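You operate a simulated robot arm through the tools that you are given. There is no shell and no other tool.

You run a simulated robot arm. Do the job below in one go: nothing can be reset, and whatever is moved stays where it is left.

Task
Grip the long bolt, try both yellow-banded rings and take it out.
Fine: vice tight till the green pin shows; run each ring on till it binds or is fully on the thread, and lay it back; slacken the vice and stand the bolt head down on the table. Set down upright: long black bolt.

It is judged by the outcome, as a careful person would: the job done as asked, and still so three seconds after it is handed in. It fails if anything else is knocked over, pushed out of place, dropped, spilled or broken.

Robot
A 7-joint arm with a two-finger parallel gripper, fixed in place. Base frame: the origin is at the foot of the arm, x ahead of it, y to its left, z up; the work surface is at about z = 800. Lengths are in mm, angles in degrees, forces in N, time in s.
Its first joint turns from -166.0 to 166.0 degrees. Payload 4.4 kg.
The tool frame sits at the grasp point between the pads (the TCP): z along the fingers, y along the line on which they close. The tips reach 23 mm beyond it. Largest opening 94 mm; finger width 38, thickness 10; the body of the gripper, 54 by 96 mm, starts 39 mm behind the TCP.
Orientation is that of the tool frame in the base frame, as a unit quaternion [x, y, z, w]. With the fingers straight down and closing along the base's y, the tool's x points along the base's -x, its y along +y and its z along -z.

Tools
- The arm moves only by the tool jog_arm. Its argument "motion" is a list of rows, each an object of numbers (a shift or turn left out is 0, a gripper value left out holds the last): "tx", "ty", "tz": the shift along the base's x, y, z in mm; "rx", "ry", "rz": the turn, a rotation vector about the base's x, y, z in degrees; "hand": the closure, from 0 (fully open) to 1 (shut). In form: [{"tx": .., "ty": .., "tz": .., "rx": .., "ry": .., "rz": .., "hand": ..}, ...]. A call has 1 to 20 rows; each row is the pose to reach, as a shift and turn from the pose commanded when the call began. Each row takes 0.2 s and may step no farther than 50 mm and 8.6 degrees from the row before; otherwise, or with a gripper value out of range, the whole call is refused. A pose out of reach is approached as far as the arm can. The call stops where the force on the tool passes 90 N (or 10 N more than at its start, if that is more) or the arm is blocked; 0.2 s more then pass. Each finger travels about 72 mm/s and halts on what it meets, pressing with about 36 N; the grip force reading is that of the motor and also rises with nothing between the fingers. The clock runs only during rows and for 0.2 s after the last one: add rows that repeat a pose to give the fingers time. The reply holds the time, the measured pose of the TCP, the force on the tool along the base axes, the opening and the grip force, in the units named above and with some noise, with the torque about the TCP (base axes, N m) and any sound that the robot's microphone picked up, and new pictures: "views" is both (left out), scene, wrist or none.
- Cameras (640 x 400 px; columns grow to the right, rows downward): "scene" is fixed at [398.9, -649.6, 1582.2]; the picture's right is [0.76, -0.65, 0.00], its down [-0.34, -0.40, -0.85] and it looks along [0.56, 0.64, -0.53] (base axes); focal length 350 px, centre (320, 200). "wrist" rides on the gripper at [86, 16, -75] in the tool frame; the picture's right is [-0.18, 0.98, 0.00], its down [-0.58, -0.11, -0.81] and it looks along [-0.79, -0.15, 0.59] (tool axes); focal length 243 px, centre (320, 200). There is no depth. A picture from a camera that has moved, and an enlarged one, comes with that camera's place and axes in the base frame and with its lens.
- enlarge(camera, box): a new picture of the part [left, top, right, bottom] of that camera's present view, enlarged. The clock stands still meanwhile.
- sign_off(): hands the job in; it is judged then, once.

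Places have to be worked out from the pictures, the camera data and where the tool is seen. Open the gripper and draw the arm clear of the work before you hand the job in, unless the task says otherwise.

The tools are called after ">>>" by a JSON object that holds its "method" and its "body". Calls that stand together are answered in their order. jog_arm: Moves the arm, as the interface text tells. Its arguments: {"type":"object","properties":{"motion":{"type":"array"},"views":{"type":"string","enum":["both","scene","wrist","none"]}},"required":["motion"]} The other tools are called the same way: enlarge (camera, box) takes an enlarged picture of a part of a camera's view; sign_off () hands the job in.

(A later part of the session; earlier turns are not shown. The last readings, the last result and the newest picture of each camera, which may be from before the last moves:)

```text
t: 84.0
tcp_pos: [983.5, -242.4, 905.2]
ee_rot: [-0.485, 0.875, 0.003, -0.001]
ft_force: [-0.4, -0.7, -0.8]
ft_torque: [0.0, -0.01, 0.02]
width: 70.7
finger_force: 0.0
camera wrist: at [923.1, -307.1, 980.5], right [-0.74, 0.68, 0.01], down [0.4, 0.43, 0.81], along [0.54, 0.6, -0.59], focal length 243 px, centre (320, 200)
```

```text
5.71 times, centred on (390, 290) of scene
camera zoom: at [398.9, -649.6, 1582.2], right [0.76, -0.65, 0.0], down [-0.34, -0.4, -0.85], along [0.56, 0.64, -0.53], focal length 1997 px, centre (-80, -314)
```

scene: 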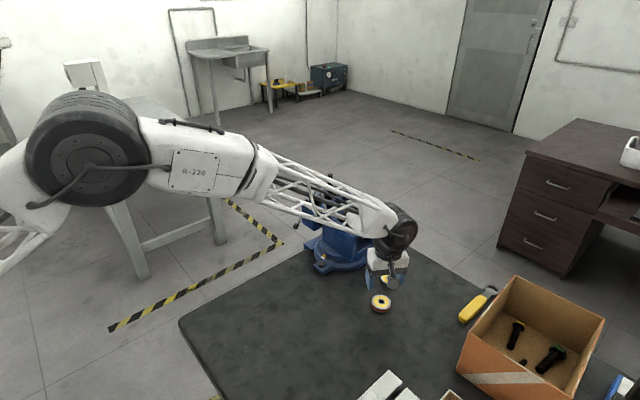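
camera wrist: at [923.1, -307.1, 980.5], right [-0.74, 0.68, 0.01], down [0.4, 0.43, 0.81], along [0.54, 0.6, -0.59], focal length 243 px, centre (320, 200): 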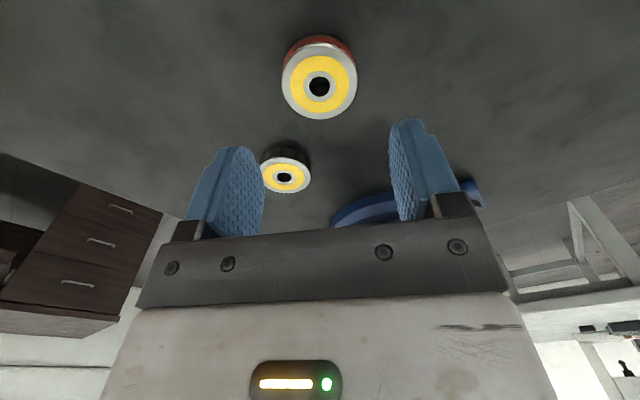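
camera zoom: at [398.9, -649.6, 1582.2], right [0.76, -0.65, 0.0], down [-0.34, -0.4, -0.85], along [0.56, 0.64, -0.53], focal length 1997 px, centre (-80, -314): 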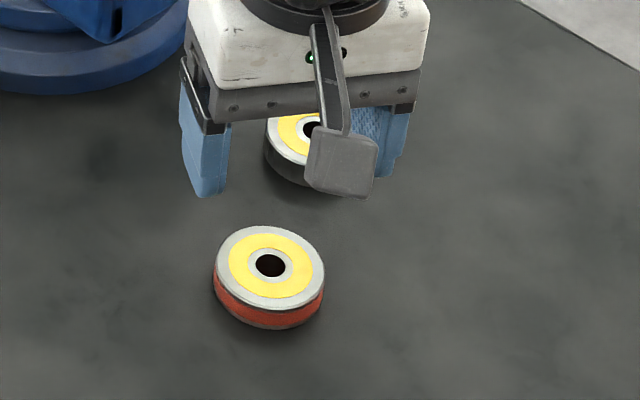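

The red ring is back within a few mm of its original place, lying flat. Now I move above the second (black-sided) ring, near (1075, −193), turning the wrist to yaw ≈ 150°.

>>> {"method": "jog_arm", "body": {"motion": [{"tz": 15, "rz": 8.4}, {"tz": 30, "rz": 16.8}, {"tx": 15, "ty": 8, "tz": 40, "rz": 25.2}, {"tx": 30, "ty": 16, "tz": 50, "rz": 33.6}, {"tx": 45, "ty": 24, "tz": 55, "rz": 42}, {"tx": 60, "ty": 32, "tz": 55, "rz": 50.4}, {"tx": 72, "ty": 40, "tz": 55, "rz": 58.8}, {"tx": 82, "ty": 45, "tz": 55, "rz": 67.2}, {"tx": 90, "ty": 49, "tz": 50, "rz": 75.6}, {"tx": 90, "ty": 49, "tz": 45, "rz": 84}, {"tx": 90, "ty": 49, "tz": 40, "rz": 92}, {"tx": 90, "ty": 49, "tz": 40, "rz": 92, "hand": 0.15}], "views": "both"}}

>>> {"method": "enlarge", "body": {"camera": "wrist", "box": [200, 0, 440, 200]}}

```text
t: 86.6
tcp_pos: [1073.2, -193.7, 947.0]
ee_rot: [0.966, -0.258, -0.002, 0.001]
ft_force: [-0.7, 0.4, 0.0]
ft_torque: [-0.01, -0.01, 0.01]
width: 80.0
finger_force: 0.0
camera wrist: at [1140.0, -249.0, 1022.2], right [-0.65, -0.76, 0.0], down [-0.45, 0.39, 0.81], along [-0.62, 0.52, -0.59], focal length 243 px, centre (320, 200)
```

scene: 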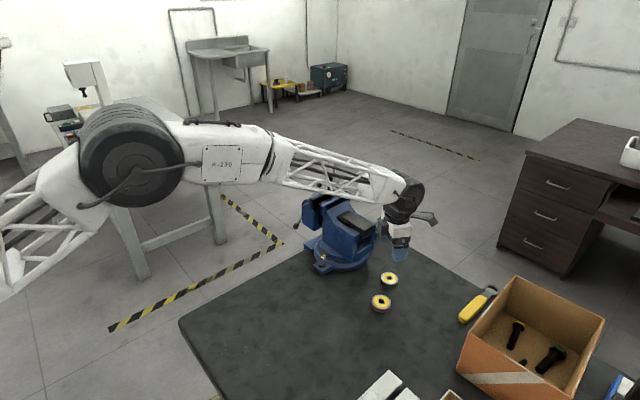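
wrist: 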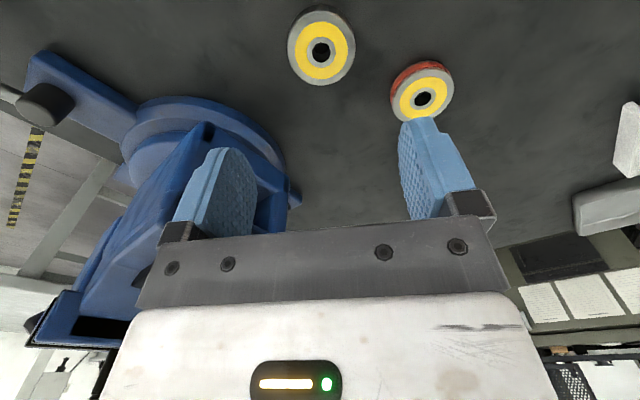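

```text
2.00 times, centred on (320, 100) of wrist
camera zoom: at [1140.0, -249.0, 1022.2], right [-0.65, -0.76, 0.0], down [-0.45, 0.39, 0.81], along [-0.62, 0.52, -0.59], focal length 485 px, centre (320, 400)
```

zoom: 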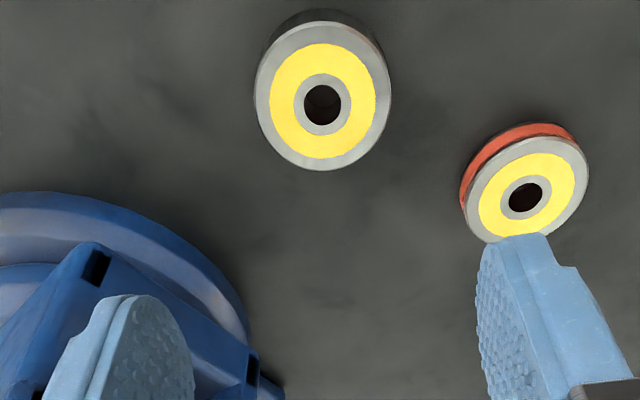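

The ring is right under the TCP (about (1074, −193.8)). I lower toward it and check the reach at this radius.

>>> {"method": "jog_arm", "body": {"motion": [{"tx": 0.5, "tz": -40}, {"tx": 0.5, "tz": -75}, {"tx": 0.5, "tz": -100}, {"tx": 0.5, "tz": -112}, {"tx": 0.5, "tz": -112}], "views": "wrist"}}

>>> {"method": "enlarge", "body": {"camera": "wrist", "box": [200, 60, 440, 240]}}

```text
t: 87.8
tcp_pos: [1074.2, -193.5, 834.7]
ee_rot: [0.966, -0.259, -0.001, 0.002]
ft_force: [0.5, 0.9, 0.4]
ft_torque: [-0.01, 0.02, -0.02]
width: 79.8
finger_force: 0.1
camera wrist: at [1140.3, -249.4, 909.4], right [-0.65, -0.76, 0.0], down [-0.45, 0.39, 0.81], along [-0.61, 0.52, -0.59], focal length 243 px, centre (320, 200)
```

wrist: 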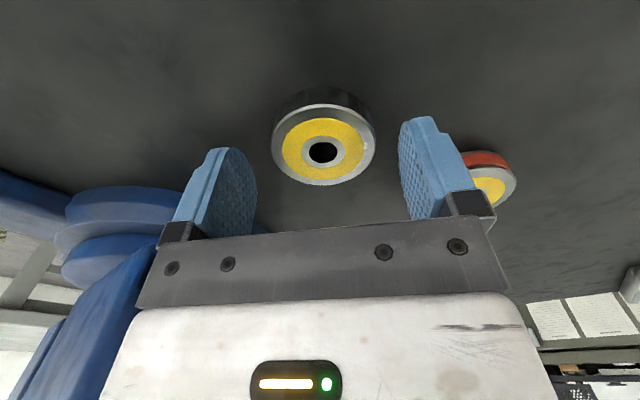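

```text
2.22 times, centred on (320, 150) of wrist
camera zoom: at [1140.3, -249.4, 909.4], right [-0.65, -0.76, 0.0], down [-0.45, 0.39, 0.81], along [-0.61, 0.52, -0.59], focal length 539 px, centre (320, 311)
```

zoom: 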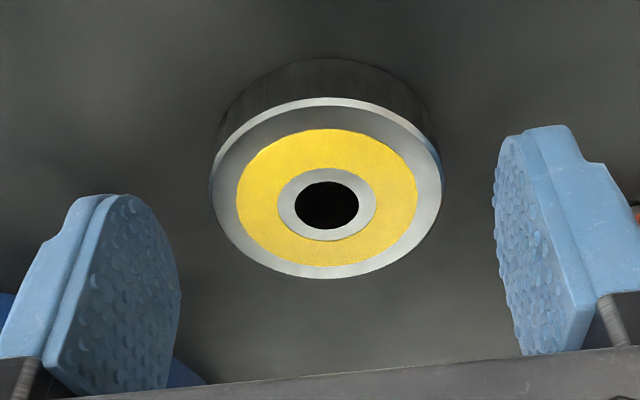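

Reach is fine here too. I shift ~1.5 mm to centre, lower to the table and close on this ring as low as possible.

>>> {"method": "jog_arm", "body": {"motion": [{"tx": 0.3, "ty": -1.5, "tz": -6}, {"tx": 0.3, "ty": -1.5, "tz": -9}, {"tx": 0.3, "ty": -1.5, "tz": -10.5}], "views": "none"}}

```text
t: 88.6
tcp_pos: [1074.6, -196.1, 824.5]
ee_rot: [0.966, -0.259, -0.002, 0.002]
ft_force: [-1.1, -0.1, -0.3]
ft_torque: [-0.04, 0.04, 0.01]
width: 79.8
finger_force: 0.1
```

>>> {"method": "jog_arm", "body": {"motion": [{"tz": -0.7}, {"tz": -1.2}], "views": "none"}}

```text
t: 89.2
tcp_pos: [1074.3, -195.5, 824.2]
ee_rot: [0.966, -0.259, -0.002, 0.002]
ft_force: [-0.8, 0.2, 1.1]
ft_torque: [0.12, -0.01, 0.03]
width: 79.6
finger_force: 0.0
```

>>> {"method": "jog_arm", "body": {"motion": [{"hand": 1}, {"hand": 1}, {"hand": 1}, {"hand": 1}], "views": "wrist"}}

>>> {"method": "enlarge", "body": {"camera": "wrist", "box": [220, 80, 420, 240]}}

```text
t: 90.2
tcp_pos: [1076.1, -194.8, 822.5]
ee_rot: [0.966, -0.259, -0.001, 0.003]
ft_force: [1.5, 1.9, 2.7]
ft_torque: [0.16, -0.08, -0.04]
width: 51.9
finger_force: 35.6
camera wrist: at [1141.1, -250.8, 898.5], right [-0.65, -0.76, 0.0], down [-0.45, 0.39, 0.81], along [-0.61, 0.52, -0.59], focal length 243 px, centre (320, 200)
```

wrist: 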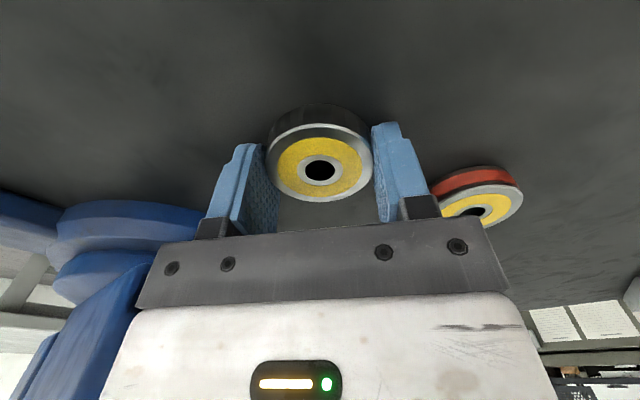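

```text
2.50 times, centred on (320, 160) of wrist
camera zoom: at [1141.1, -250.8, 898.5], right [-0.65, -0.76, 0.0], down [-0.45, 0.39, 0.81], along [-0.61, 0.52, -0.59], focal length 606 px, centre (320, 300)
```

zoom: 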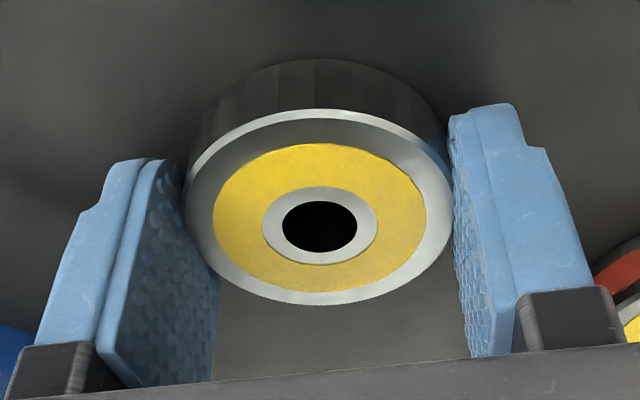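

Gripped well (51.9 mm; home ≈ (1074.5, −194.5)). I lift gently and carry it above the bolt.

>>> {"method": "jog_arm", "body": {"motion": [{"tz": 3}, {"tz": 8}, {"tz": 18}, {"tz": 40}, {"tz": 75}, {"tz": 112}, {"tz": 150}, {"ty": 8, "tz": 188, "rz": 2}, {"tx": -1, "ty": 22, "tz": 224, "rz": 4}, {"tx": -2, "ty": 42, "tz": 258, "rz": 6}, {"tx": -4, "ty": 68, "tz": 286, "rz": 8}, {"tx": -6, "ty": 98, "tz": 307, "rz": 10}, {"tx": -8, "ty": 132, "tz": 315, "rz": 12}, {"tx": -10, "ty": 168, "tz": 315, "rz": 14}, {"tx": -12, "ty": 202, "tz": 315, "rz": 16}, {"tx": -14, "ty": 232, "tz": 315, "rz": 18}, {"tx": -15, "ty": 252, "tz": 315, "rz": 19}, {"tx": -15, "ty": 259, "tz": 315, "rz": 20}, {"tx": -15, "ty": 259, "tz": 315, "rz": 20}], "views": "both"}}

>>> {"method": "enlarge", "body": {"camera": "wrist", "box": [260, 60, 380, 210]}}

>>> {"method": "enlarge", "body": {"camera": "scene", "box": [310, 145, 350, 195]}}

```text
t: 94.2
tcp_pos: [1061.7, 63.9, 1138.2]
ee_rot: [0.996, -0.086, -0.001, 0.002]
ft_force: [0.8, 0.5, -1.2]
ft_torque: [0.0, -0.01, 0.0]
width: 51.8
finger_force: 35.5
camera wrist: at [1142.5, 34.6, 1213.1], right [-0.35, -0.94, 0.0], down [-0.55, 0.21, 0.81], along [-0.76, 0.28, -0.59], focal length 243 px, centre (320, 200)
```

scene: 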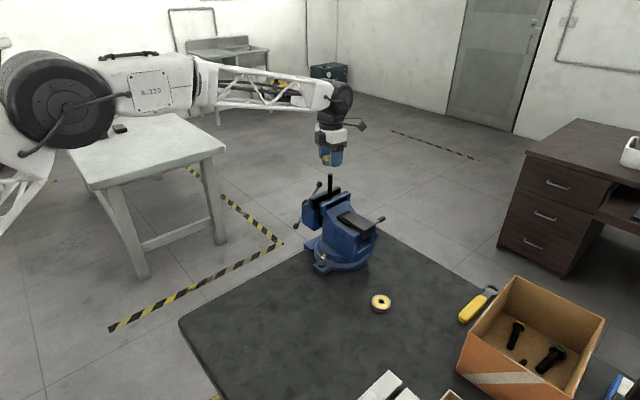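
wrist: 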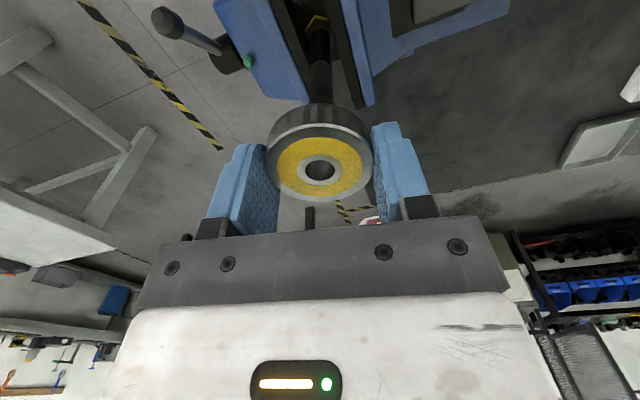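

```text
2.67 times, centred on (320, 135) of wrist
camera zoom: at [1142.5, 34.6, 1213.1], right [-0.35, -0.94, 0.0], down [-0.55, 0.21, 0.81], along [-0.76, 0.28, -0.59], focal length 647 px, centre (320, 373)
```

zoom: 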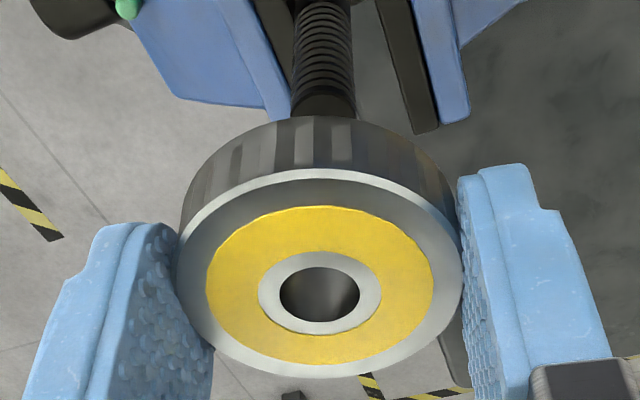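

```text
8.00 times, centred on (330, 170) of scene
camera zoom: at [398.9, -649.6, 1582.2], right [0.76, -0.65, 0.0], down [-0.34, -0.4, -0.85], along [0.56, 0.64, -0.53], focal length 2796 px, centre (240, 440)
```

zoom: 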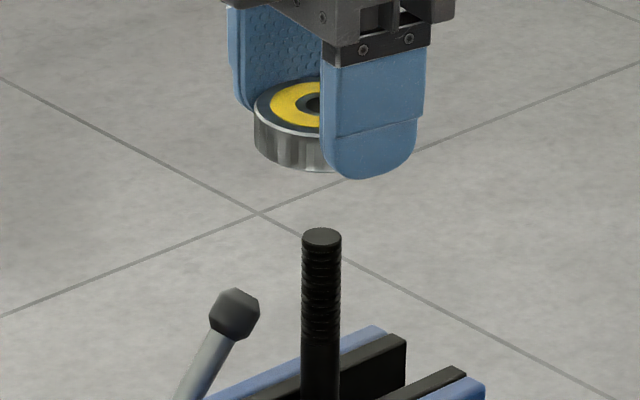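

The second ring is over the bolt within ~1 mm. I fine-centre, lower to the tip, and begin turning clockwise with a matching descent.

>>> {"method": "jog_arm", "body": {"motion": [{"tx": -0.6, "ty": -0.4, "tz": -20}, {"tx": -0.6, "ty": -0.4, "tz": -34}, {"tx": -0.6, "ty": -0.4, "tz": -38}, {"tx": -0.6, "ty": -0.4, "tz": -39.5}], "views": "none"}}

```text
t: 95.2
tcp_pos: [1060.4, 63.1, 1099.0]
ee_rot: [0.996, -0.087, -0.001, 0.002]
ft_force: [6.7, -1.8, -2.3]
ft_torque: [-0.12, -0.84, -0.04]
width: 51.9
finger_force: 35.7
```

>>> {"method": "jog_arm", "body": {"motion": [{"tx": 0.5, "tz": -0.3}, {"tx": 0.5, "tz": -0.6, "rz": -8}, {"tx": 0.5, "tz": -1.0, "rz": -16}], "views": "none"}}

>>> {"method": "jog_arm", "body": {"motion": [{"tz": -0.4, "rz": -8}, {"tz": -0.8, "rz": -16}], "views": "none"}}

>>> {"method": "jog_arm", "body": {"motion": [{"tz": -0.4, "rz": -8}, {"tz": -0.8, "rz": -16}], "views": "none"}}

>>> {"method": "jog_arm", "body": {"motion": [{"tz": -0.4, "rz": -8}, {"tz": -0.8, "rz": -16}], "views": "none"}}

```text
t: 96.0
tcp_pos: [1059.5, 63.3, 1098.7]
ee_rot: [0.974, -0.225, -0.002, 0.002]
ft_force: [-5.6, -3.7, 6.8]
ft_torque: [-0.31, 0.78, 0.0]
width: 51.5
finger_force: 36.2
```

```text
t: 96.6
tcp_pos: [1060.0, 62.8, 1097.4]
ee_rot: [0.933, -0.359, -0.001, 0.001]
ft_force: [-4.3, -4.9, 10.1]
ft_torque: [-0.24, 0.47, 0.0]
width: 52.0
finger_force: 35.9
```

```text
t: 97.2
tcp_pos: [1061.4, 63.7, 1097.4]
ee_rot: [0.874, -0.486, -0.001, 0.002]
ft_force: [0.6, -7.4, 16.4]
ft_torque: [-0.63, -0.12, -0.01]
width: 51.6
finger_force: 36.0
```

```text
t: 97.8
tcp_pos: [1060.2, 64.8, 1096.0]
ee_rot: [0.798, -0.602, -0.002, 0.001]
ft_force: [3.8, -9.4, 19.1]
ft_torque: [-0.71, -0.43, 0.02]
width: 52.1
finger_force: 35.7
```

Torque stays near zero; the down-force is building slightly. I turn on without descending to see if the thread draws it in.

>>> {"method": "jog_arm", "body": {"motion": [{"ty": -0.5, "rz": -8}, {"ty": -0.5, "rz": -16}, {"ty": -0.5, "rz": -24}], "views": "none"}}

>>> {"method": "jog_arm", "body": {"motion": [{"rz": -8}, {"rz": -16}, {"rz": -24}], "views": "none"}}

>>> {"method": "enlarge", "body": {"camera": "wrist", "box": [260, 60, 380, 210]}}

>>> {"method": "enlarge", "body": {"camera": "scene", "box": [310, 155, 350, 195]}}

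```text
t: 98.6
tcp_pos: [1059.9, 63.7, 1094.6]
ee_rot: [-0.656, 0.755, 0.002, 0.0]
ft_force: [5.8, -6.3, 12.9]
ft_torque: [-0.38, -0.64, -0.02]
width: 51.6
finger_force: 35.8
```

```text
t: 99.4
tcp_pos: [1060.6, 64.2, 1093.0]
ee_rot: [-0.485, 0.875, 0.003, 0.0]
ft_force: [8.8, 3.3, -3.2]
ft_torque: [0.6, -1.02, 0.04]
width: 52.2
finger_force: 36.1
```

```text
2.67 times, centred on (320, 135) of wrist
camera zoom: at [999.7, -0.3, 1169.0], right [-0.74, 0.68, 0.01], down [0.4, 0.43, 0.81], along [0.54, 0.6, -0.59], focal length 647 px, centre (320, 373)
```

zoom: 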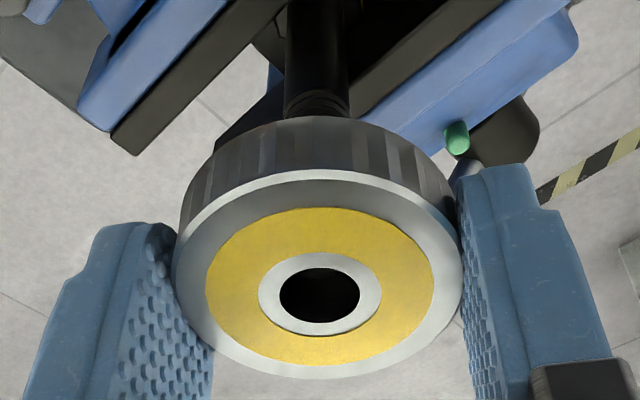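

```text
10.00 times, centred on (330, 175) of scene
camera zoom: at [398.9, -649.6, 1582.2], right [0.76, -0.65, 0.0], down [-0.34, -0.4, -0.85], along [0.56, 0.64, -0.53], focal length 3495 px, centre (220, 450)
```

zoom: 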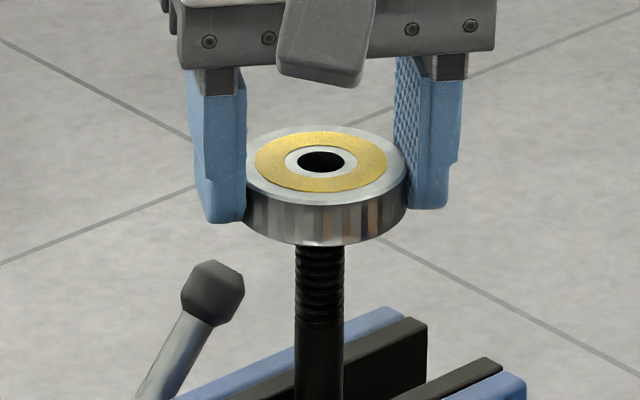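

It is drawing in freely with no torque: the second ring threads on smoothly. I keep turning clockwise, following down at about 0.38 mm per 8°.

>>> {"method": "jog_arm", "body": {"motion": [{"tx": 0.4, "ty": 0.2, "tz": -0.4, "rz": -8}, {"tx": 0.4, "ty": 0.2, "tz": -0.8, "rz": -16}, {"tx": 0.4, "ty": 0.2, "tz": -1.2, "rz": -24}, {"tx": 0.4, "ty": 0.2, "tz": -1.5, "rz": -32}, {"tx": 0.4, "ty": 0.2, "tz": -1.9, "rz": -40}, {"tx": 0.4, "ty": 0.2, "tz": -2.3, "rz": -48}], "views": "none"}}

>>> {"method": "jog_arm", "body": {"motion": [{"tz": -0.4, "rz": -8}, {"tz": -0.8, "rz": -16}, {"tz": -1.2, "rz": -24}, {"tz": -1.5, "rz": -32}, {"tz": -1.9, "rz": -40}, {"tz": -2.3, "rz": -48}], "views": "none"}}

```text
t: 100.8
tcp_pos: [1060.0, 62.7, 1092.2]
ee_rot: [-0.086, 0.996, 0.003, 0.0]
ft_force: [5.4, -2.7, -11.9]
ft_torque: [0.01, -0.73, 0.06]
width: 51.7
finger_force: 36.2
```

```text
t: 102.2
tcp_pos: [1059.8, 63.5, 1090.1]
ee_rot: [0.326, 0.945, 0.001, 0.002]
ft_force: [2.4, -12.5, -14.8]
ft_torque: [-0.97, -0.35, 0.09]
width: 51.8
finger_force: 35.6
```

>>> {"method": "jog_arm", "body": {"motion": [{"ty": -0.6, "tz": -0.8, "rz": -8}, {"ty": -0.6, "tz": -1.4, "rz": -16}, {"ty": -0.6, "tz": -1.9, "rz": -24}, {"ty": -0.6, "tz": -2.4, "rz": -32}, {"ty": -0.6, "tz": -2.8, "rz": -40}, {"ty": -0.6, "tz": -3.2, "rz": -48}, {"ty": -0.6, "tz": -3.6, "rz": -56}, {"ty": -0.6, "tz": -4.0, "rz": -64}], "views": "none"}}

>>> {"method": "jog_arm", "body": {"motion": [{"tz": -0.4, "rz": -8}, {"tz": -0.8, "rz": -16}, {"tz": -1.2, "rz": -24}, {"tz": -1.6, "rz": -32}, {"tz": -2.0, "rz": -40}, {"tz": -2.4, "rz": -48}], "views": "both"}}

>>> {"method": "enlarge", "body": {"camera": "wrist", "box": [260, 60, 380, 210]}}

>>> {"method": "enlarge", "body": {"camera": "scene", "box": [310, 155, 350, 195]}}

```text
t: 104.0
tcp_pos: [1060.4, 63.0, 1087.9]
ee_rot: [0.777, 0.63, 0.001, 0.002]
ft_force: [-1.2, 1.6, 7.5]
ft_torque: [0.43, 0.08, -0.01]
width: 51.9
finger_force: 35.7
```

```text
t: 105.4
tcp_pos: [1060.1, 63.6, 1085.3]
ee_rot: [0.966, 0.258, 0.0, 0.003]
ft_force: [3.3, 0.2, 19.5]
ft_torque: [0.1, -0.38, -0.03]
width: 51.7
finger_force: 36.1
camera wrist: at [1142.0, 93.4, 1160.0], right [0.33, -0.94, 0.01], down [-0.56, -0.19, 0.81], along [-0.76, -0.27, -0.59], focal length 243 px, centre (320, 200)
```

scene: 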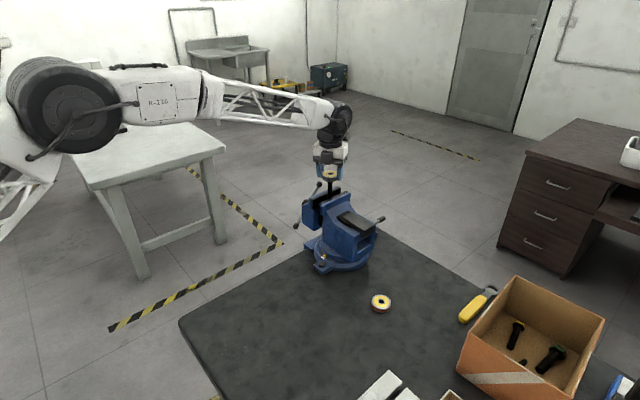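
wrist: 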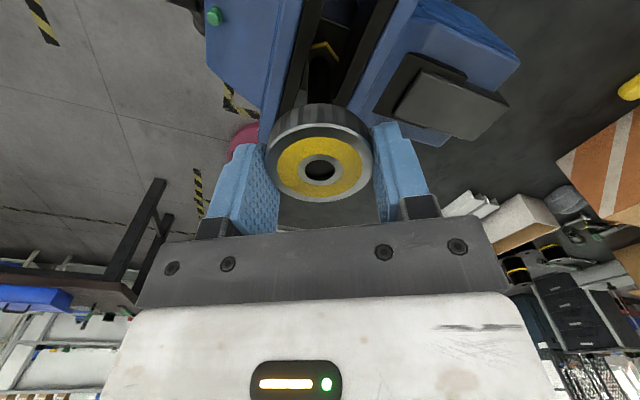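

```text
2.67 times, centred on (320, 135) of wrist
camera zoom: at [1142.0, 93.4, 1160.0], right [0.33, -0.94, 0.01], down [-0.56, -0.19, 0.81], along [-0.76, -0.27, -0.59], focal length 647 px, centre (320, 373)
```

zoom: 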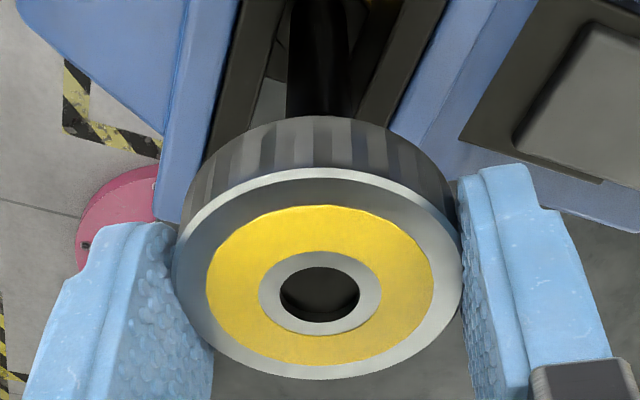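

```text
10.00 times, centred on (330, 175) of scene
camera zoom: at [398.9, -649.6, 1582.2], right [0.76, -0.65, 0.0], down [-0.34, -0.4, -0.85], along [0.56, 0.64, -0.53], focal length 3495 px, centre (220, 450)
```

zoom: 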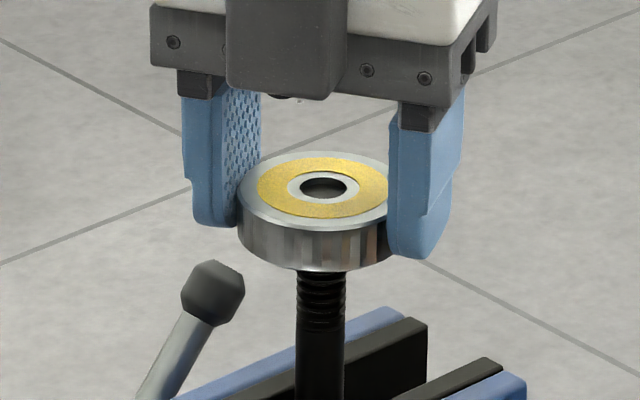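

The bolt tip is now visible just inside the ring's hole; the thread lead works out at 16 mm per turn. The wrist nears its end stop, so I relax the axial load, open, turn the hand back 100° around the ring and regrip.

>>> {"method": "jog_arm", "body": {"motion": [{"tz": 1.6}, {"tz": 1.6}, {"tz": 1.6, "hand": 0.3}, {"tz": 1.6, "hand": 0.3}, {"tz": 1.6, "rz": 8.4, "hand": 0.3}, {"tz": 1.6, "rz": 16.8}, {"tz": 1.6, "rz": 25.2}, {"tz": 1.6, "rz": 33.6}, {"tz": 1.6, "rz": 42}, {"tz": 1.6, "rz": 50.4}, {"tz": 1.6, "rz": 58.8}, {"tz": 1.6, "rz": 67.2}, {"tz": 1.6, "rz": 75.6}, {"tz": 1.6, "rz": 84}, {"tz": 1.6, "rz": 92.4}, {"tz": 1.6, "rz": 100}, {"tz": 1.6, "rz": 100}], "views": "both"}}

>>> {"method": "enlarge", "body": {"camera": "wrist", "box": [240, 60, 400, 210]}}

>>> {"method": "enlarge", "body": {"camera": "scene", "box": [310, 155, 350, 195]}}

```text
t: 109.0
tcp_pos: [1060.8, 62.2, 1085.0]
ee_rot: [0.422, 0.907, 0.002, 0.003]
ft_force: [-0.3, -0.5, -0.1]
ft_torque: [0.03, -0.03, 0.01]
width: 65.9
finger_force: 0.0
camera wrist: at [1015.4, 140.4, 1160.7], right [0.87, 0.49, 0.0], down [0.29, -0.52, 0.81], along [0.4, -0.7, -0.59], focal length 243 px, centre (320, 200)
```

scene: 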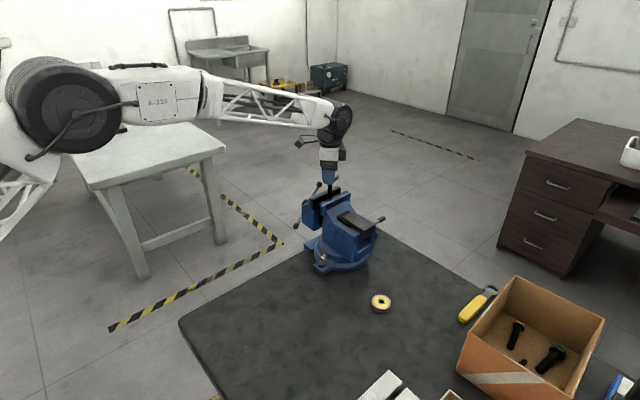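
wrist: 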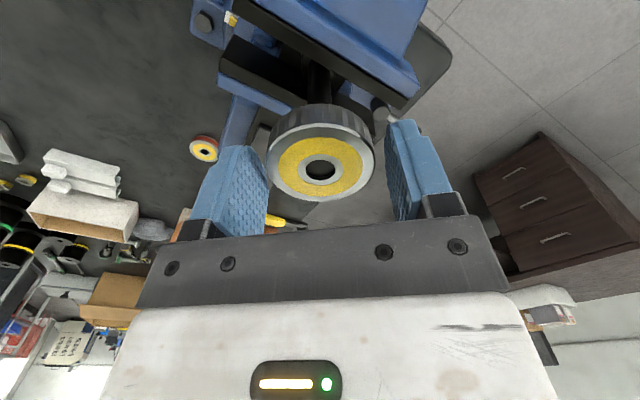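

```text
2.67 times, centred on (320, 135) of wrist
camera zoom: at [1015.4, 140.4, 1160.7], right [0.87, 0.49, 0.0], down [0.29, -0.52, 0.81], along [0.4, -0.7, -0.59], focal length 647 px, centre (320, 373)
```

zoom: 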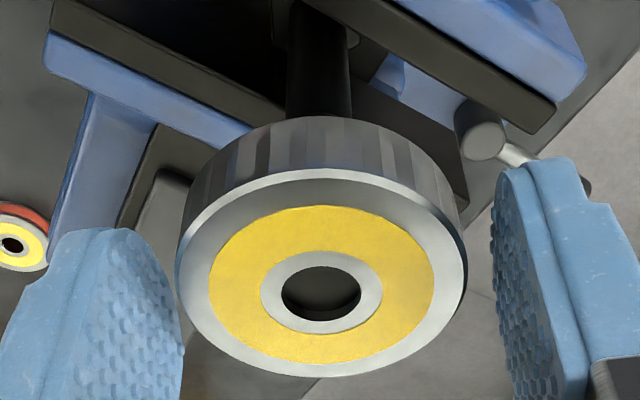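

```text
10.00 times, centred on (330, 175) of scene
camera zoom: at [398.9, -649.6, 1582.2], right [0.76, -0.65, 0.0], down [-0.34, -0.4, -0.85], along [0.56, 0.64, -0.53], focal length 3495 px, centre (220, 450)
```

zoom: 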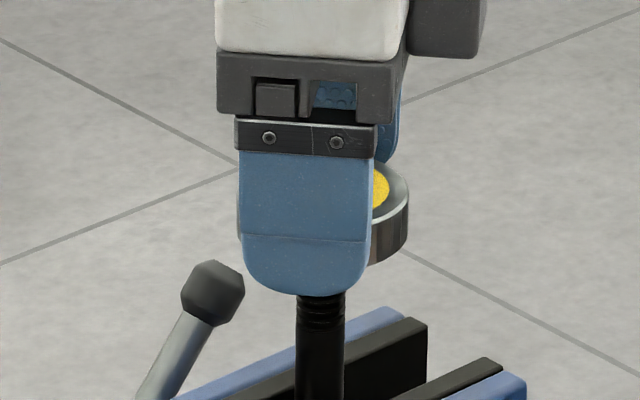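

The ring stays level on the thread with the bolt tip just below its top face. I lower the fingers 3 mm for a fuller grip, close, and turn it further on.

>>> {"method": "jog_arm", "body": {"motion": [{"tz": -3}, {"tz": -3, "hand": 1}, {"tz": -3, "hand": 1}, {"tz": -3, "hand": 1}], "views": "none"}}

>>> {"method": "jog_arm", "body": {"motion": [{"tz": -0.3, "rz": -8}, {"tz": -0.7, "rz": -16}, {"tz": -1.0, "rz": -24}, {"tz": -1.4, "rz": -32}, {"tz": -1.7, "rz": -40}, {"tz": -2.1, "rz": -48}], "views": "none"}}

```text
t: 110.0
tcp_pos: [1061.0, 63.4, 1081.8]
ee_rot: [0.423, 0.906, 0.002, 0.002]
ft_force: [-4.7, -4.8, -0.6]
ft_torque: [-0.28, 0.43, -0.01]
width: 53.2
finger_force: 36.7
```

```text
t: 111.4
tcp_pos: [1058.6, 61.7, 1079.9]
ee_rot: [0.755, 0.655, 0.001, 0.002]
ft_force: [-3.4, -11.0, -2.6]
ft_torque: [-0.92, 0.39, 0.02]
width: 53.0
finger_force: 36.1
```

>>> {"method": "jog_arm", "body": {"motion": [{"ty": -0.5, "tz": -0.3, "rz": -8}, {"ty": -0.5, "tz": -0.7, "rz": -16}, {"ty": -0.5, "tz": -1.0, "rz": -24}, {"ty": -0.5, "tz": -1.4, "rz": -32}, {"ty": -0.5, "tz": -1.7, "rz": -40}, {"ty": -0.5, "tz": -2.1, "rz": -48}, {"ty": -0.5, "tz": -2.5, "rz": -56}, {"ty": -0.5, "tz": -2.8, "rz": -64}], "views": "both"}}

>>> {"method": "enlarge", "body": {"camera": "wrist", "box": [240, 60, 400, 210]}}

>>> {"method": "enlarge", "body": {"camera": "scene", "box": [310, 155, 350, 195]}}

```text
t: 113.2
tcp_pos: [1060.9, 63.1, 1077.9]
ee_rot: [0.988, 0.156, -0.001, 0.002]
ft_force: [6.9, 2.7, -2.1]
ft_torque: [0.46, -0.74, 0.03]
width: 52.8
finger_force: 35.9
camera wrist: at [1146.2, 75.6, 1152.8], right [0.13, -0.99, 0.0], down [-0.59, -0.07, 0.81], along [-0.8, -0.11, -0.59], focal length 243 px, centre (320, 200)
```

scene: 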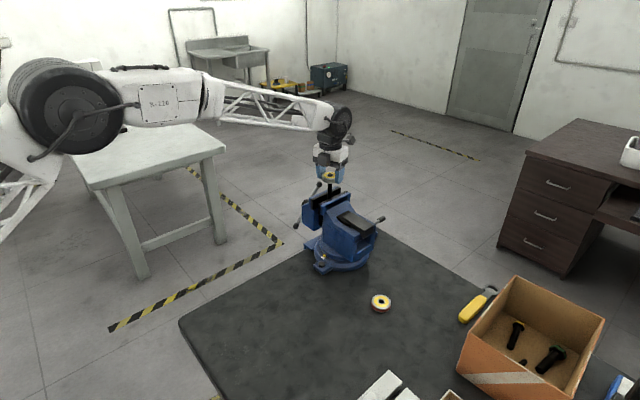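
wrist: 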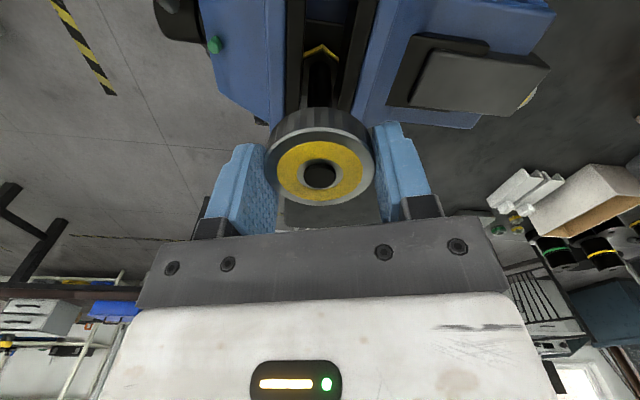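

```text
2.67 times, centred on (320, 135) of wrist
camera zoom: at [1146.2, 75.6, 1152.8], right [0.13, -0.99, 0.0], down [-0.59, -0.07, 0.81], along [-0.8, -0.11, -0.59], focal length 647 px, centre (320, 373)
```

zoom: 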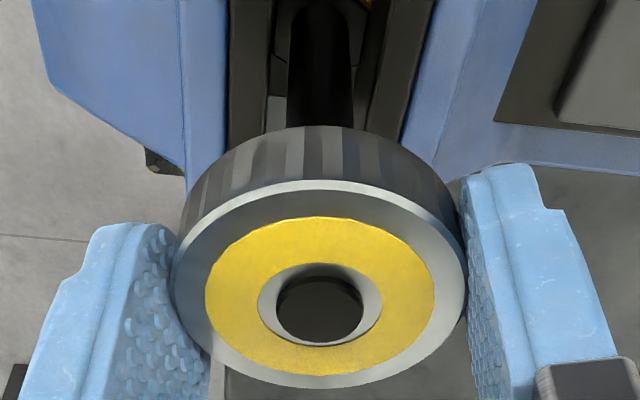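

```text
10.00 times, centred on (330, 175) of scene
camera zoom: at [398.9, -649.6, 1582.2], right [0.76, -0.65, 0.0], down [-0.34, -0.4, -0.85], along [0.56, 0.64, -0.53], focal length 3495 px, centre (220, 450)
```

zoom: 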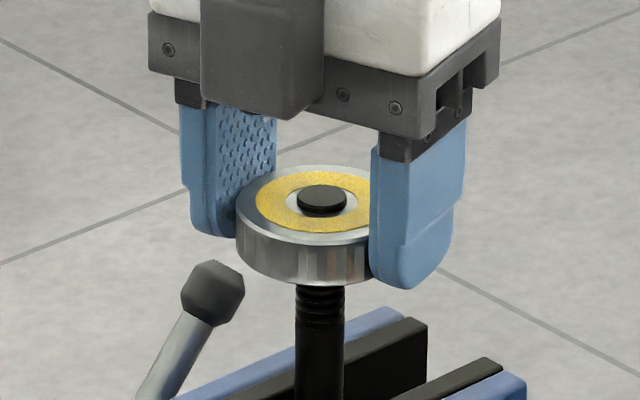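

The bolt end now stands ~3 mm proud of the ring with no resistance at all. To be certain it is fully on, I open, turn the hand back around and run it a further stroke on.

>>> {"method": "jog_arm", "body": {"motion": [{"tx": 0.4, "ty": 0.2}, {"tx": 0.4, "ty": 0.2, "hand": 0.3}, {"tx": 0.4, "ty": 0.2, "hand": 0.3}, {"tx": 0.4, "ty": 0.2, "rz": 8.4}, {"tx": 0.4, "ty": 0.2, "rz": 16.8}, {"tx": 0.4, "ty": 0.2, "rz": 25.2}, {"tx": 0.4, "ty": 0.2, "rz": 33.6}, {"tx": 0.4, "ty": 0.2, "rz": 42}, {"tx": 0.4, "ty": 0.2, "rz": 50.4}, {"tx": 0.4, "ty": 0.2, "rz": 58.8}, {"tx": 0.4, "ty": 0.2, "rz": 67.2}, {"tx": 0.4, "ty": 0.2, "rz": 75.6}, {"tx": 0.4, "ty": 0.2, "rz": 84}, {"tx": 0.4, "ty": 0.2, "rz": 92.4}, {"tx": 0.4, "ty": 0.2, "rz": 100.8}, {"tx": 0.4, "ty": 0.2, "rz": 109.2}, {"tx": 0.4, "ty": 0.2, "rz": 117.6}, {"tx": 0.4, "ty": 0.2, "rz": 126}, {"tx": 0.4, "ty": 0.2, "rz": 134.4}, {"tx": 0.4, "ty": 0.2, "rz": 142.8}], "views": "none"}}

>>> {"method": "jog_arm", "body": {"motion": [{"rz": 8.4}, {"rz": 16.8}, {"rz": 25.2}, {"rz": 33.6}, {"rz": 42}, {"rz": 50.4}, {"rz": 58.8}, {"rz": 67.2}, {"rz": 75.6}, {"rz": 84}, {"rz": 92.4}, {"rz": 100.8}, {"rz": 109.2}, {"rz": 117.6}, {"rz": 126}, {"rz": 134.4}, {"rz": 142.8}, {"rz": 151.2}, {"rz": 159.6}, {"rz": 168}], "views": "both"}}

>>> {"method": "enlarge", "body": {"camera": "wrist", "box": [240, 60, 400, 210]}}

>>> {"method": "enlarge", "body": {"camera": "scene", "box": [310, 155, 350, 195]}}

```text
t: 117.4
tcp_pos: [1061.5, 63.6, 1077.2]
ee_rot: [0.165, 0.986, 0.002, 0.001]
ft_force: [0.6, 0.8, -0.4]
ft_torque: [-0.01, -0.01, 0.01]
width: 65.8
finger_force: 0.0
```

```text
t: 121.6
tcp_pos: [1061.0, 63.2, 1078.3]
ee_rot: [0.963, -0.268, -0.001, 0.002]
ft_force: [-0.2, 0.3, -0.3]
ft_torque: [0.04, 0.01, 0.01]
width: 65.7
finger_force: 0.2
camera wrist: at [1126.0, 5.5, 1153.1], right [-0.66, -0.75, 0.0], down [-0.44, 0.4, 0.81], along [-0.6, 0.53, -0.59], focal length 243 px, centre (320, 200)
```

scene: 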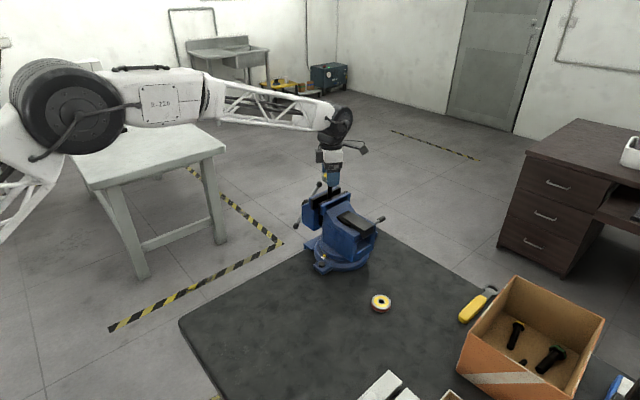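
wrist: 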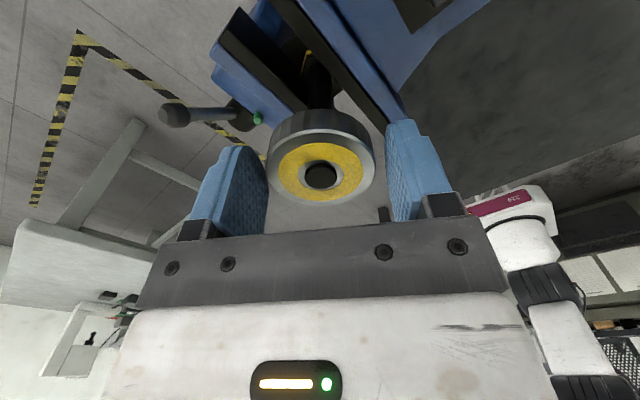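

```text
2.67 times, centred on (320, 135) of wrist
camera zoom: at [1126.0, 5.5, 1153.1], right [-0.66, -0.75, 0.0], down [-0.44, 0.4, 0.81], along [-0.6, 0.53, -0.59], focal length 647 px, centre (320, 373)
```

zoom: 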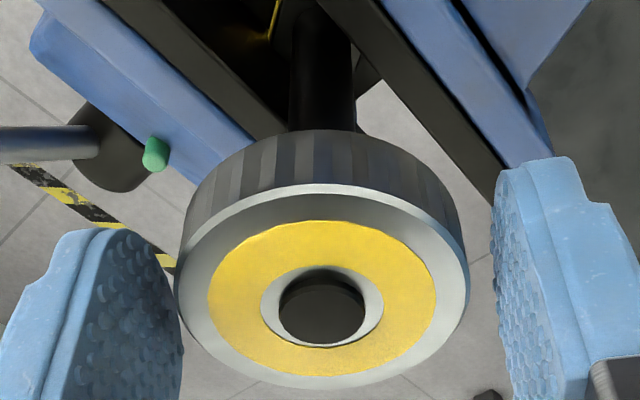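

```text
10.00 times, centred on (330, 175) of scene
camera zoom: at [398.9, -649.6, 1582.2], right [0.76, -0.65, 0.0], down [-0.34, -0.4, -0.85], along [0.56, 0.64, -0.53], focal length 3495 px, centre (220, 450)
```

zoom: 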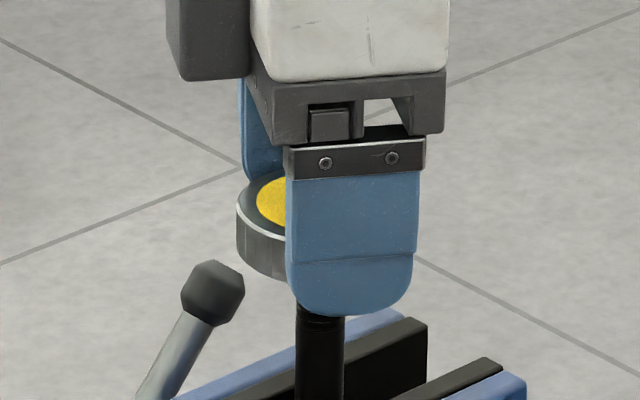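

>>> {"method": "jog_arm", "body": {"motion": [{"hand": 1}, {"hand": 1}, {"hand": 1}, {"tz": -0.36, "rz": -8}, {"tz": -0.71, "rz": -16}, {"tz": -1.07, "rz": -24}, {"tz": -1.42, "rz": -32}, {"tz": -1.78, "rz": -40}, {"tz": -2.13, "rz": -48}, {"tz": -2.49, "rz": -56}, {"tz": -2.84, "rz": -64}], "views": "none"}}

>>> {"method": "jog_arm", "body": {"motion": [{"tz": -0.36, "rz": -8}, {"tz": -0.71, "rz": -16}, {"tz": -1.07, "rz": -24}, {"tz": -1.42, "rz": -32}, {"tz": -1.78, "rz": -40}, {"tz": -2.13, "rz": -48}, {"tz": -2.49, "rz": -56}, {"tz": -2.84, "rz": -64}], "views": "none"}}

```text
t: 124.0
tcp_pos: [1061.0, 63.4, 1075.1]
ee_rot: [-0.674, 0.739, 0.002, -0.001]
ft_force: [-4.8, -13.4, 1.2]
ft_torque: [-0.98, 0.33, 0.03]
width: 53.2
finger_force: 35.7
```

```text
t: 125.8
tcp_pos: [1060.9, 63.9, 1072.3]
ee_rot: [-0.18, 0.984, 0.003, 0.001]
ft_force: [-4.5, -4.8, 4.5]
ft_torque: [-0.24, 0.44, -0.01]
width: 52.9
finger_force: 36.2
```

Still running freely with zero torque. I use the rest of this wrist stroke to run it on further.

>>> {"method": "jog_arm", "body": {"motion": [{"tz": -0.36, "rz": -8}, {"tz": -0.71, "rz": -16}, {"tz": -1.07, "rz": -24}, {"tz": -1.42, "rz": -32}, {"tz": -1.78, "rz": -40}, {"tz": -2.13, "rz": -48}, {"tz": -2.49, "rz": -56}, {"tz": -2.84, "rz": -64}, {"tz": -3.2, "rz": -72}, {"tz": -3.56, "rz": -80}], "views": "none"}}

>>> {"method": "jog_arm", "body": {"motion": [{"tz": -0.36, "rz": -8}, {"tz": -0.71, "rz": -16}, {"tz": -1.07, "rz": -24}, {"tz": -1.42, "rz": -32}, {"tz": -1.78, "rz": -40}, {"tz": -2.13, "rz": -48}, {"tz": -2.49, "rz": -56}, {"tz": -2.84, "rz": -64}, {"tz": -3.2, "rz": -72}, {"tz": -3.56, "rz": -80}, {"tz": -3.9, "rz": -88}, {"tz": -4.25, "rz": -96}], "views": "both"}}

>>> {"method": "enlarge", "body": {"camera": "scene", "box": [310, 155, 350, 195]}}

>>> {"method": "enlarge", "body": {"camera": "wrist", "box": [240, 60, 400, 210]}}

```text
t: 128.0
tcp_pos: [1061.3, 63.2, 1068.8]
ee_rot: [0.495, 0.869, 0.001, 0.002]
ft_force: [-2.6, -7.1, 5.5]
ft_torque: [-0.69, 0.11, 0.04]
width: 53.1
finger_force: 35.8
```

```text
t: 130.6
tcp_pos: [1060.7, 63.2, 1064.1]
ee_rot: [0.977, 0.214, 0.0, 0.003]
ft_force: [-4.7, -4.1, 7.3]
ft_torque: [-0.61, 0.41, -0.03]
width: 52.8
finger_force: 36.1
camera wrist: at [1144.8, 85.6, 1139.6], right [0.24, -0.97, 0.0], down [-0.57, -0.14, 0.81], along [-0.78, -0.2, -0.59], focal length 243 px, centre (320, 200)
```

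scene: 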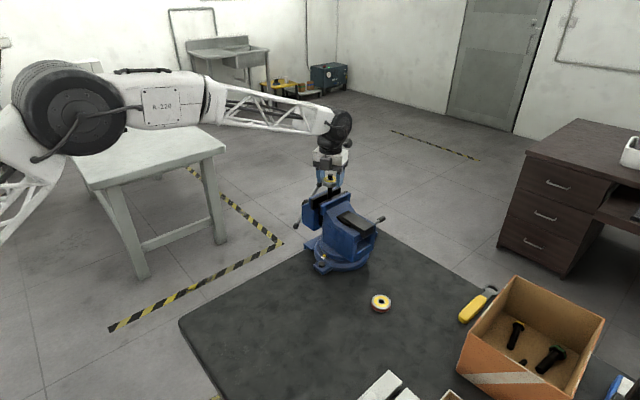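
wrist: 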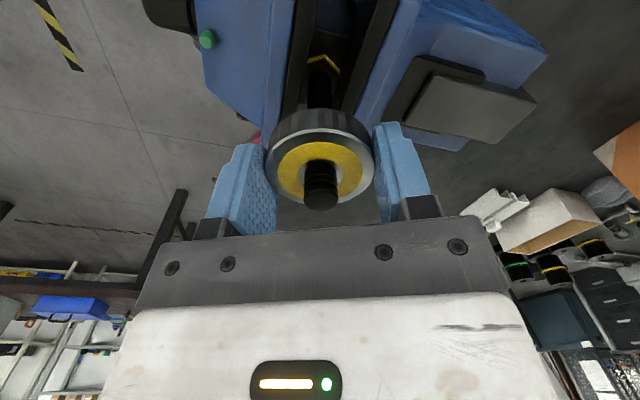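

```text
10.00 times, centred on (330, 175) of scene
camera zoom: at [398.9, -649.6, 1582.2], right [0.76, -0.65, 0.0], down [-0.34, -0.4, -0.85], along [0.56, 0.64, -0.53], focal length 3495 px, centre (220, 450)
```

zoom: 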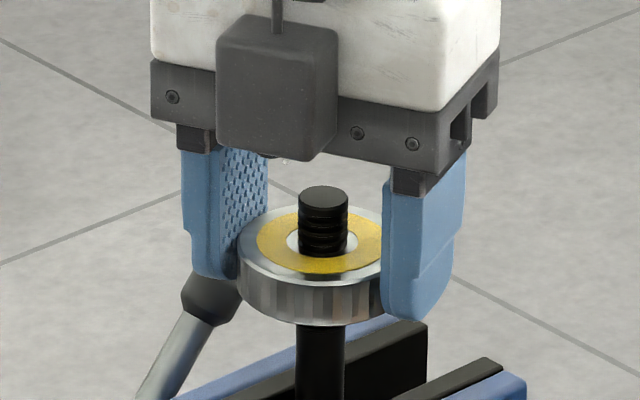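

```text
2.67 times, centred on (320, 135) of wrist
camera zoom: at [1144.8, 85.6, 1139.6], right [0.24, -0.97, 0.0], down [-0.57, -0.14, 0.81], along [-0.78, -0.2, -0.59], focal length 647 px, centre (320, 373)
```

zoom: 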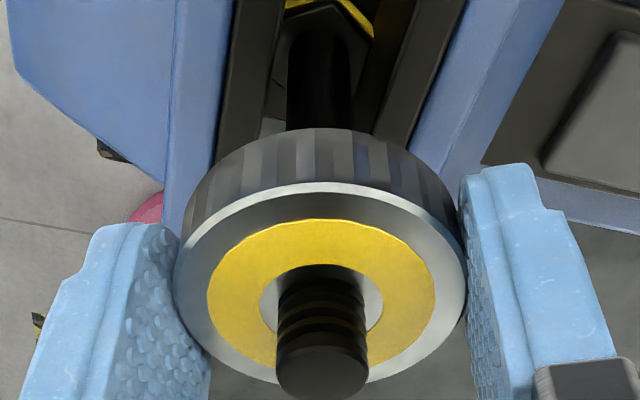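

The ring is now at the bottom of the visible thread with ~16 mm of bolt showing above: fully on. Now I unscrew it anticlockwise, rising at the thread's lead.

>>> {"method": "jog_arm", "body": {"motion": [{"tz": 0.6, "rz": 8.4}, {"tz": 1.0, "rz": 16.8}, {"tz": 1.3, "rz": 25.2}, {"tz": 1.7, "rz": 33.6}, {"tz": 2.1, "rz": 42}, {"tz": 2.4, "rz": 50.4}, {"tz": 2.8, "rz": 58.8}, {"tz": 3.2, "rz": 67.2}, {"tz": 3.5, "rz": 75.6}, {"tz": 3.9, "rz": 84}, {"tz": 4.3, "rz": 92.4}, {"tz": 4.7, "rz": 100.8}, {"tz": 5.0, "rz": 109.2}, {"tz": 5.4, "rz": 117.6}, {"tz": 5.8, "rz": 126}, {"tz": 6.1, "rz": 134.4}, {"tz": 6.5, "rz": 142.8}, {"tz": 6.9, "rz": 151.2}, {"tz": 7.2, "rz": 159.6}, {"tz": 7.6, "rz": 168}], "views": "none"}}

>>> {"method": "jog_arm", "body": {"motion": [{"tz": 0.4, "rz": 8.4}, {"tz": 0.75, "rz": 16.8}, {"tz": 1.1, "rz": 25.2}, {"tz": 1.5, "rz": 33.6}, {"tz": 1.9, "rz": 42}, {"tz": 2.2, "rz": 50.4}, {"tz": 2.6, "rz": 58.8}, {"tz": 3.0, "rz": 67.2}, {"tz": 3.4, "rz": 75.6}, {"tz": 3.7, "rz": 84}, {"tz": 4.1, "rz": 92.4}, {"tz": 4.5, "rz": 100.8}, {"tz": 4.9, "rz": 109.2}, {"tz": 5.2, "rz": 117.6}, {"tz": 5.6, "rz": 126}, {"tz": 6.0, "rz": 134.4}, {"tz": 6.3, "rz": 142.8}, {"tz": 6.7, "rz": 151}], "views": "none"}}

```text
t: 134.8
tcp_pos: [1061.0, 63.8, 1071.9]
ee_rot: [-0.113, 0.994, 0.002, 0.0]
ft_force: [-6.8, -2.3, 4.9]
ft_torque: [0.05, 0.65, -0.03]
width: 52.7
finger_force: 35.5
```

```text
t: 138.6
tcp_pos: [1061.5, 64.5, 1078.6]
ee_rot: [0.99, -0.139, -0.001, 0.002]
ft_force: [-7.6, -0.7, 11.3]
ft_torque: [0.3, 0.92, -0.04]
width: 52.8
finger_force: 35.9
```

>>> {"method": "jog_arm", "body": {"motion": [{"tx": -0.5, "tz": 0.7}, {"tx": -0.5, "tz": 0.7, "hand": 0.3}, {"tx": -0.5, "tz": 0.7, "hand": 0.3}, {"tx": -0.5, "tz": 0.7, "rz": -8.4}, {"tx": -0.5, "tz": 0.7, "rz": -16.8}, {"tx": -0.5, "tz": 0.7, "rz": -25.2}, {"tx": -0.5, "tz": 0.7, "rz": -33.6}, {"tx": -0.5, "tz": 0.7, "rz": -42}, {"tx": -0.5, "tz": 0.7, "rz": -50.4}, {"tx": -0.5, "tz": 0.7, "rz": -58.8}, {"tx": -0.5, "tz": 0.7, "rz": -67.2}, {"tx": -0.5, "tz": 0.7, "rz": -75.6}, {"tx": -0.5, "tz": 0.7, "rz": -84}, {"tx": -0.5, "tz": 0.7, "rz": -92.4}, {"tx": -0.5, "tz": 0.7, "rz": -100.8}, {"tx": -0.5, "tz": 0.7, "rz": -109.2}, {"tx": -0.5, "tz": 0.7, "rz": -117.6}, {"tx": -0.5, "tz": 0.7, "rz": -126}, {"tx": -0.5, "tz": 0.7, "rz": -134.4}, {"tx": -0.5, "tz": 0.7, "rz": -142.8}], "views": "none"}}

>>> {"method": "jog_arm", "body": {"motion": [{"rz": -8.4}, {"rz": -16.8}, {"rz": -25.2}, {"rz": -33.6}, {"rz": -42}, {"rz": -50.4}, {"rz": -58.8}, {"rz": -67.2}, {"rz": -75.6}, {"rz": -84}, {"rz": -92.4}, {"rz": -100.8}, {"rz": -109.2}, {"rz": -117.6}, {"rz": -126}, {"rz": -134.4}, {"rz": -142.8}, {"rz": -151.2}, {"rz": -159.6}, {"rz": -168}], "views": "both"}}

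>>> {"method": "enlarge", "body": {"camera": "wrist", "box": [240, 60, 400, 210]}}

```text
t: 142.8
tcp_pos: [1060.5, 63.7, 1080.7]
ee_rot: [-0.181, 0.983, 0.003, 0.0]
ft_force: [0.1, 0.4, 0.0]
ft_torque: [-0.01, -0.02, 0.02]
width: 66.0
finger_force: 0.1
```

```text
t: 147.0
tcp_pos: [1059.5, 62.3, 1079.0]
ee_rot: [0.959, 0.283, 0.0, 0.003]
ft_force: [0.1, 0.4, 0.4]
ft_torque: [0.01, 0.03, -0.03]
width: 65.9
finger_force: 0.0
camera wrist: at [1140.2, 97.6, 1154.6], right [0.38, -0.93, 0.0], down [-0.55, -0.22, 0.81], along [-0.75, -0.31, -0.59], focal length 243 px, centre (320, 200)
```

scene: 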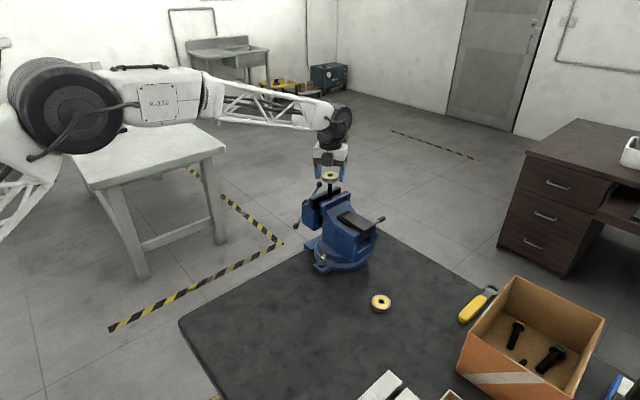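
wrist: 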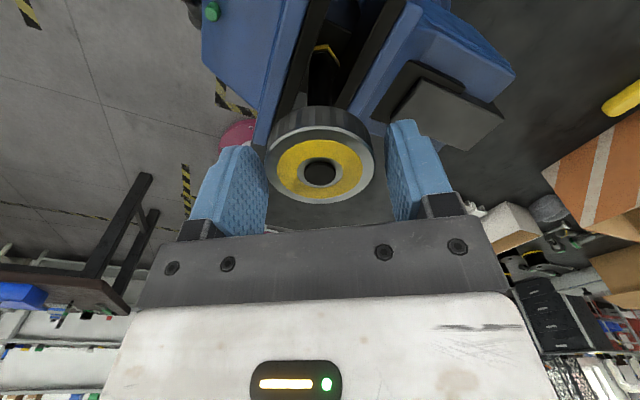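

```text
2.67 times, centred on (320, 135) of wrist
camera zoom: at [1140.2, 97.6, 1154.6], right [0.38, -0.93, 0.0], down [-0.55, -0.22, 0.81], along [-0.75, -0.31, -0.59], focal length 647 px, centre (320, 373)
```

zoom: 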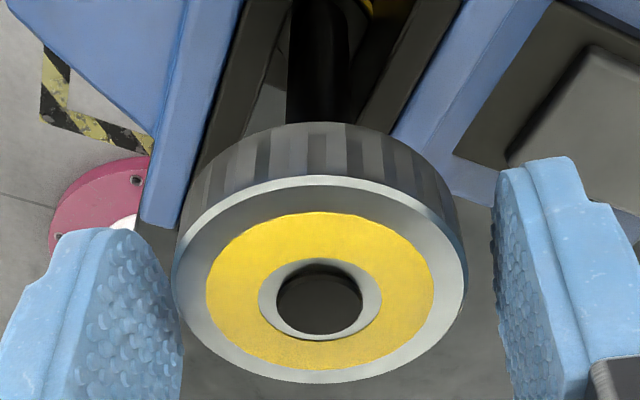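

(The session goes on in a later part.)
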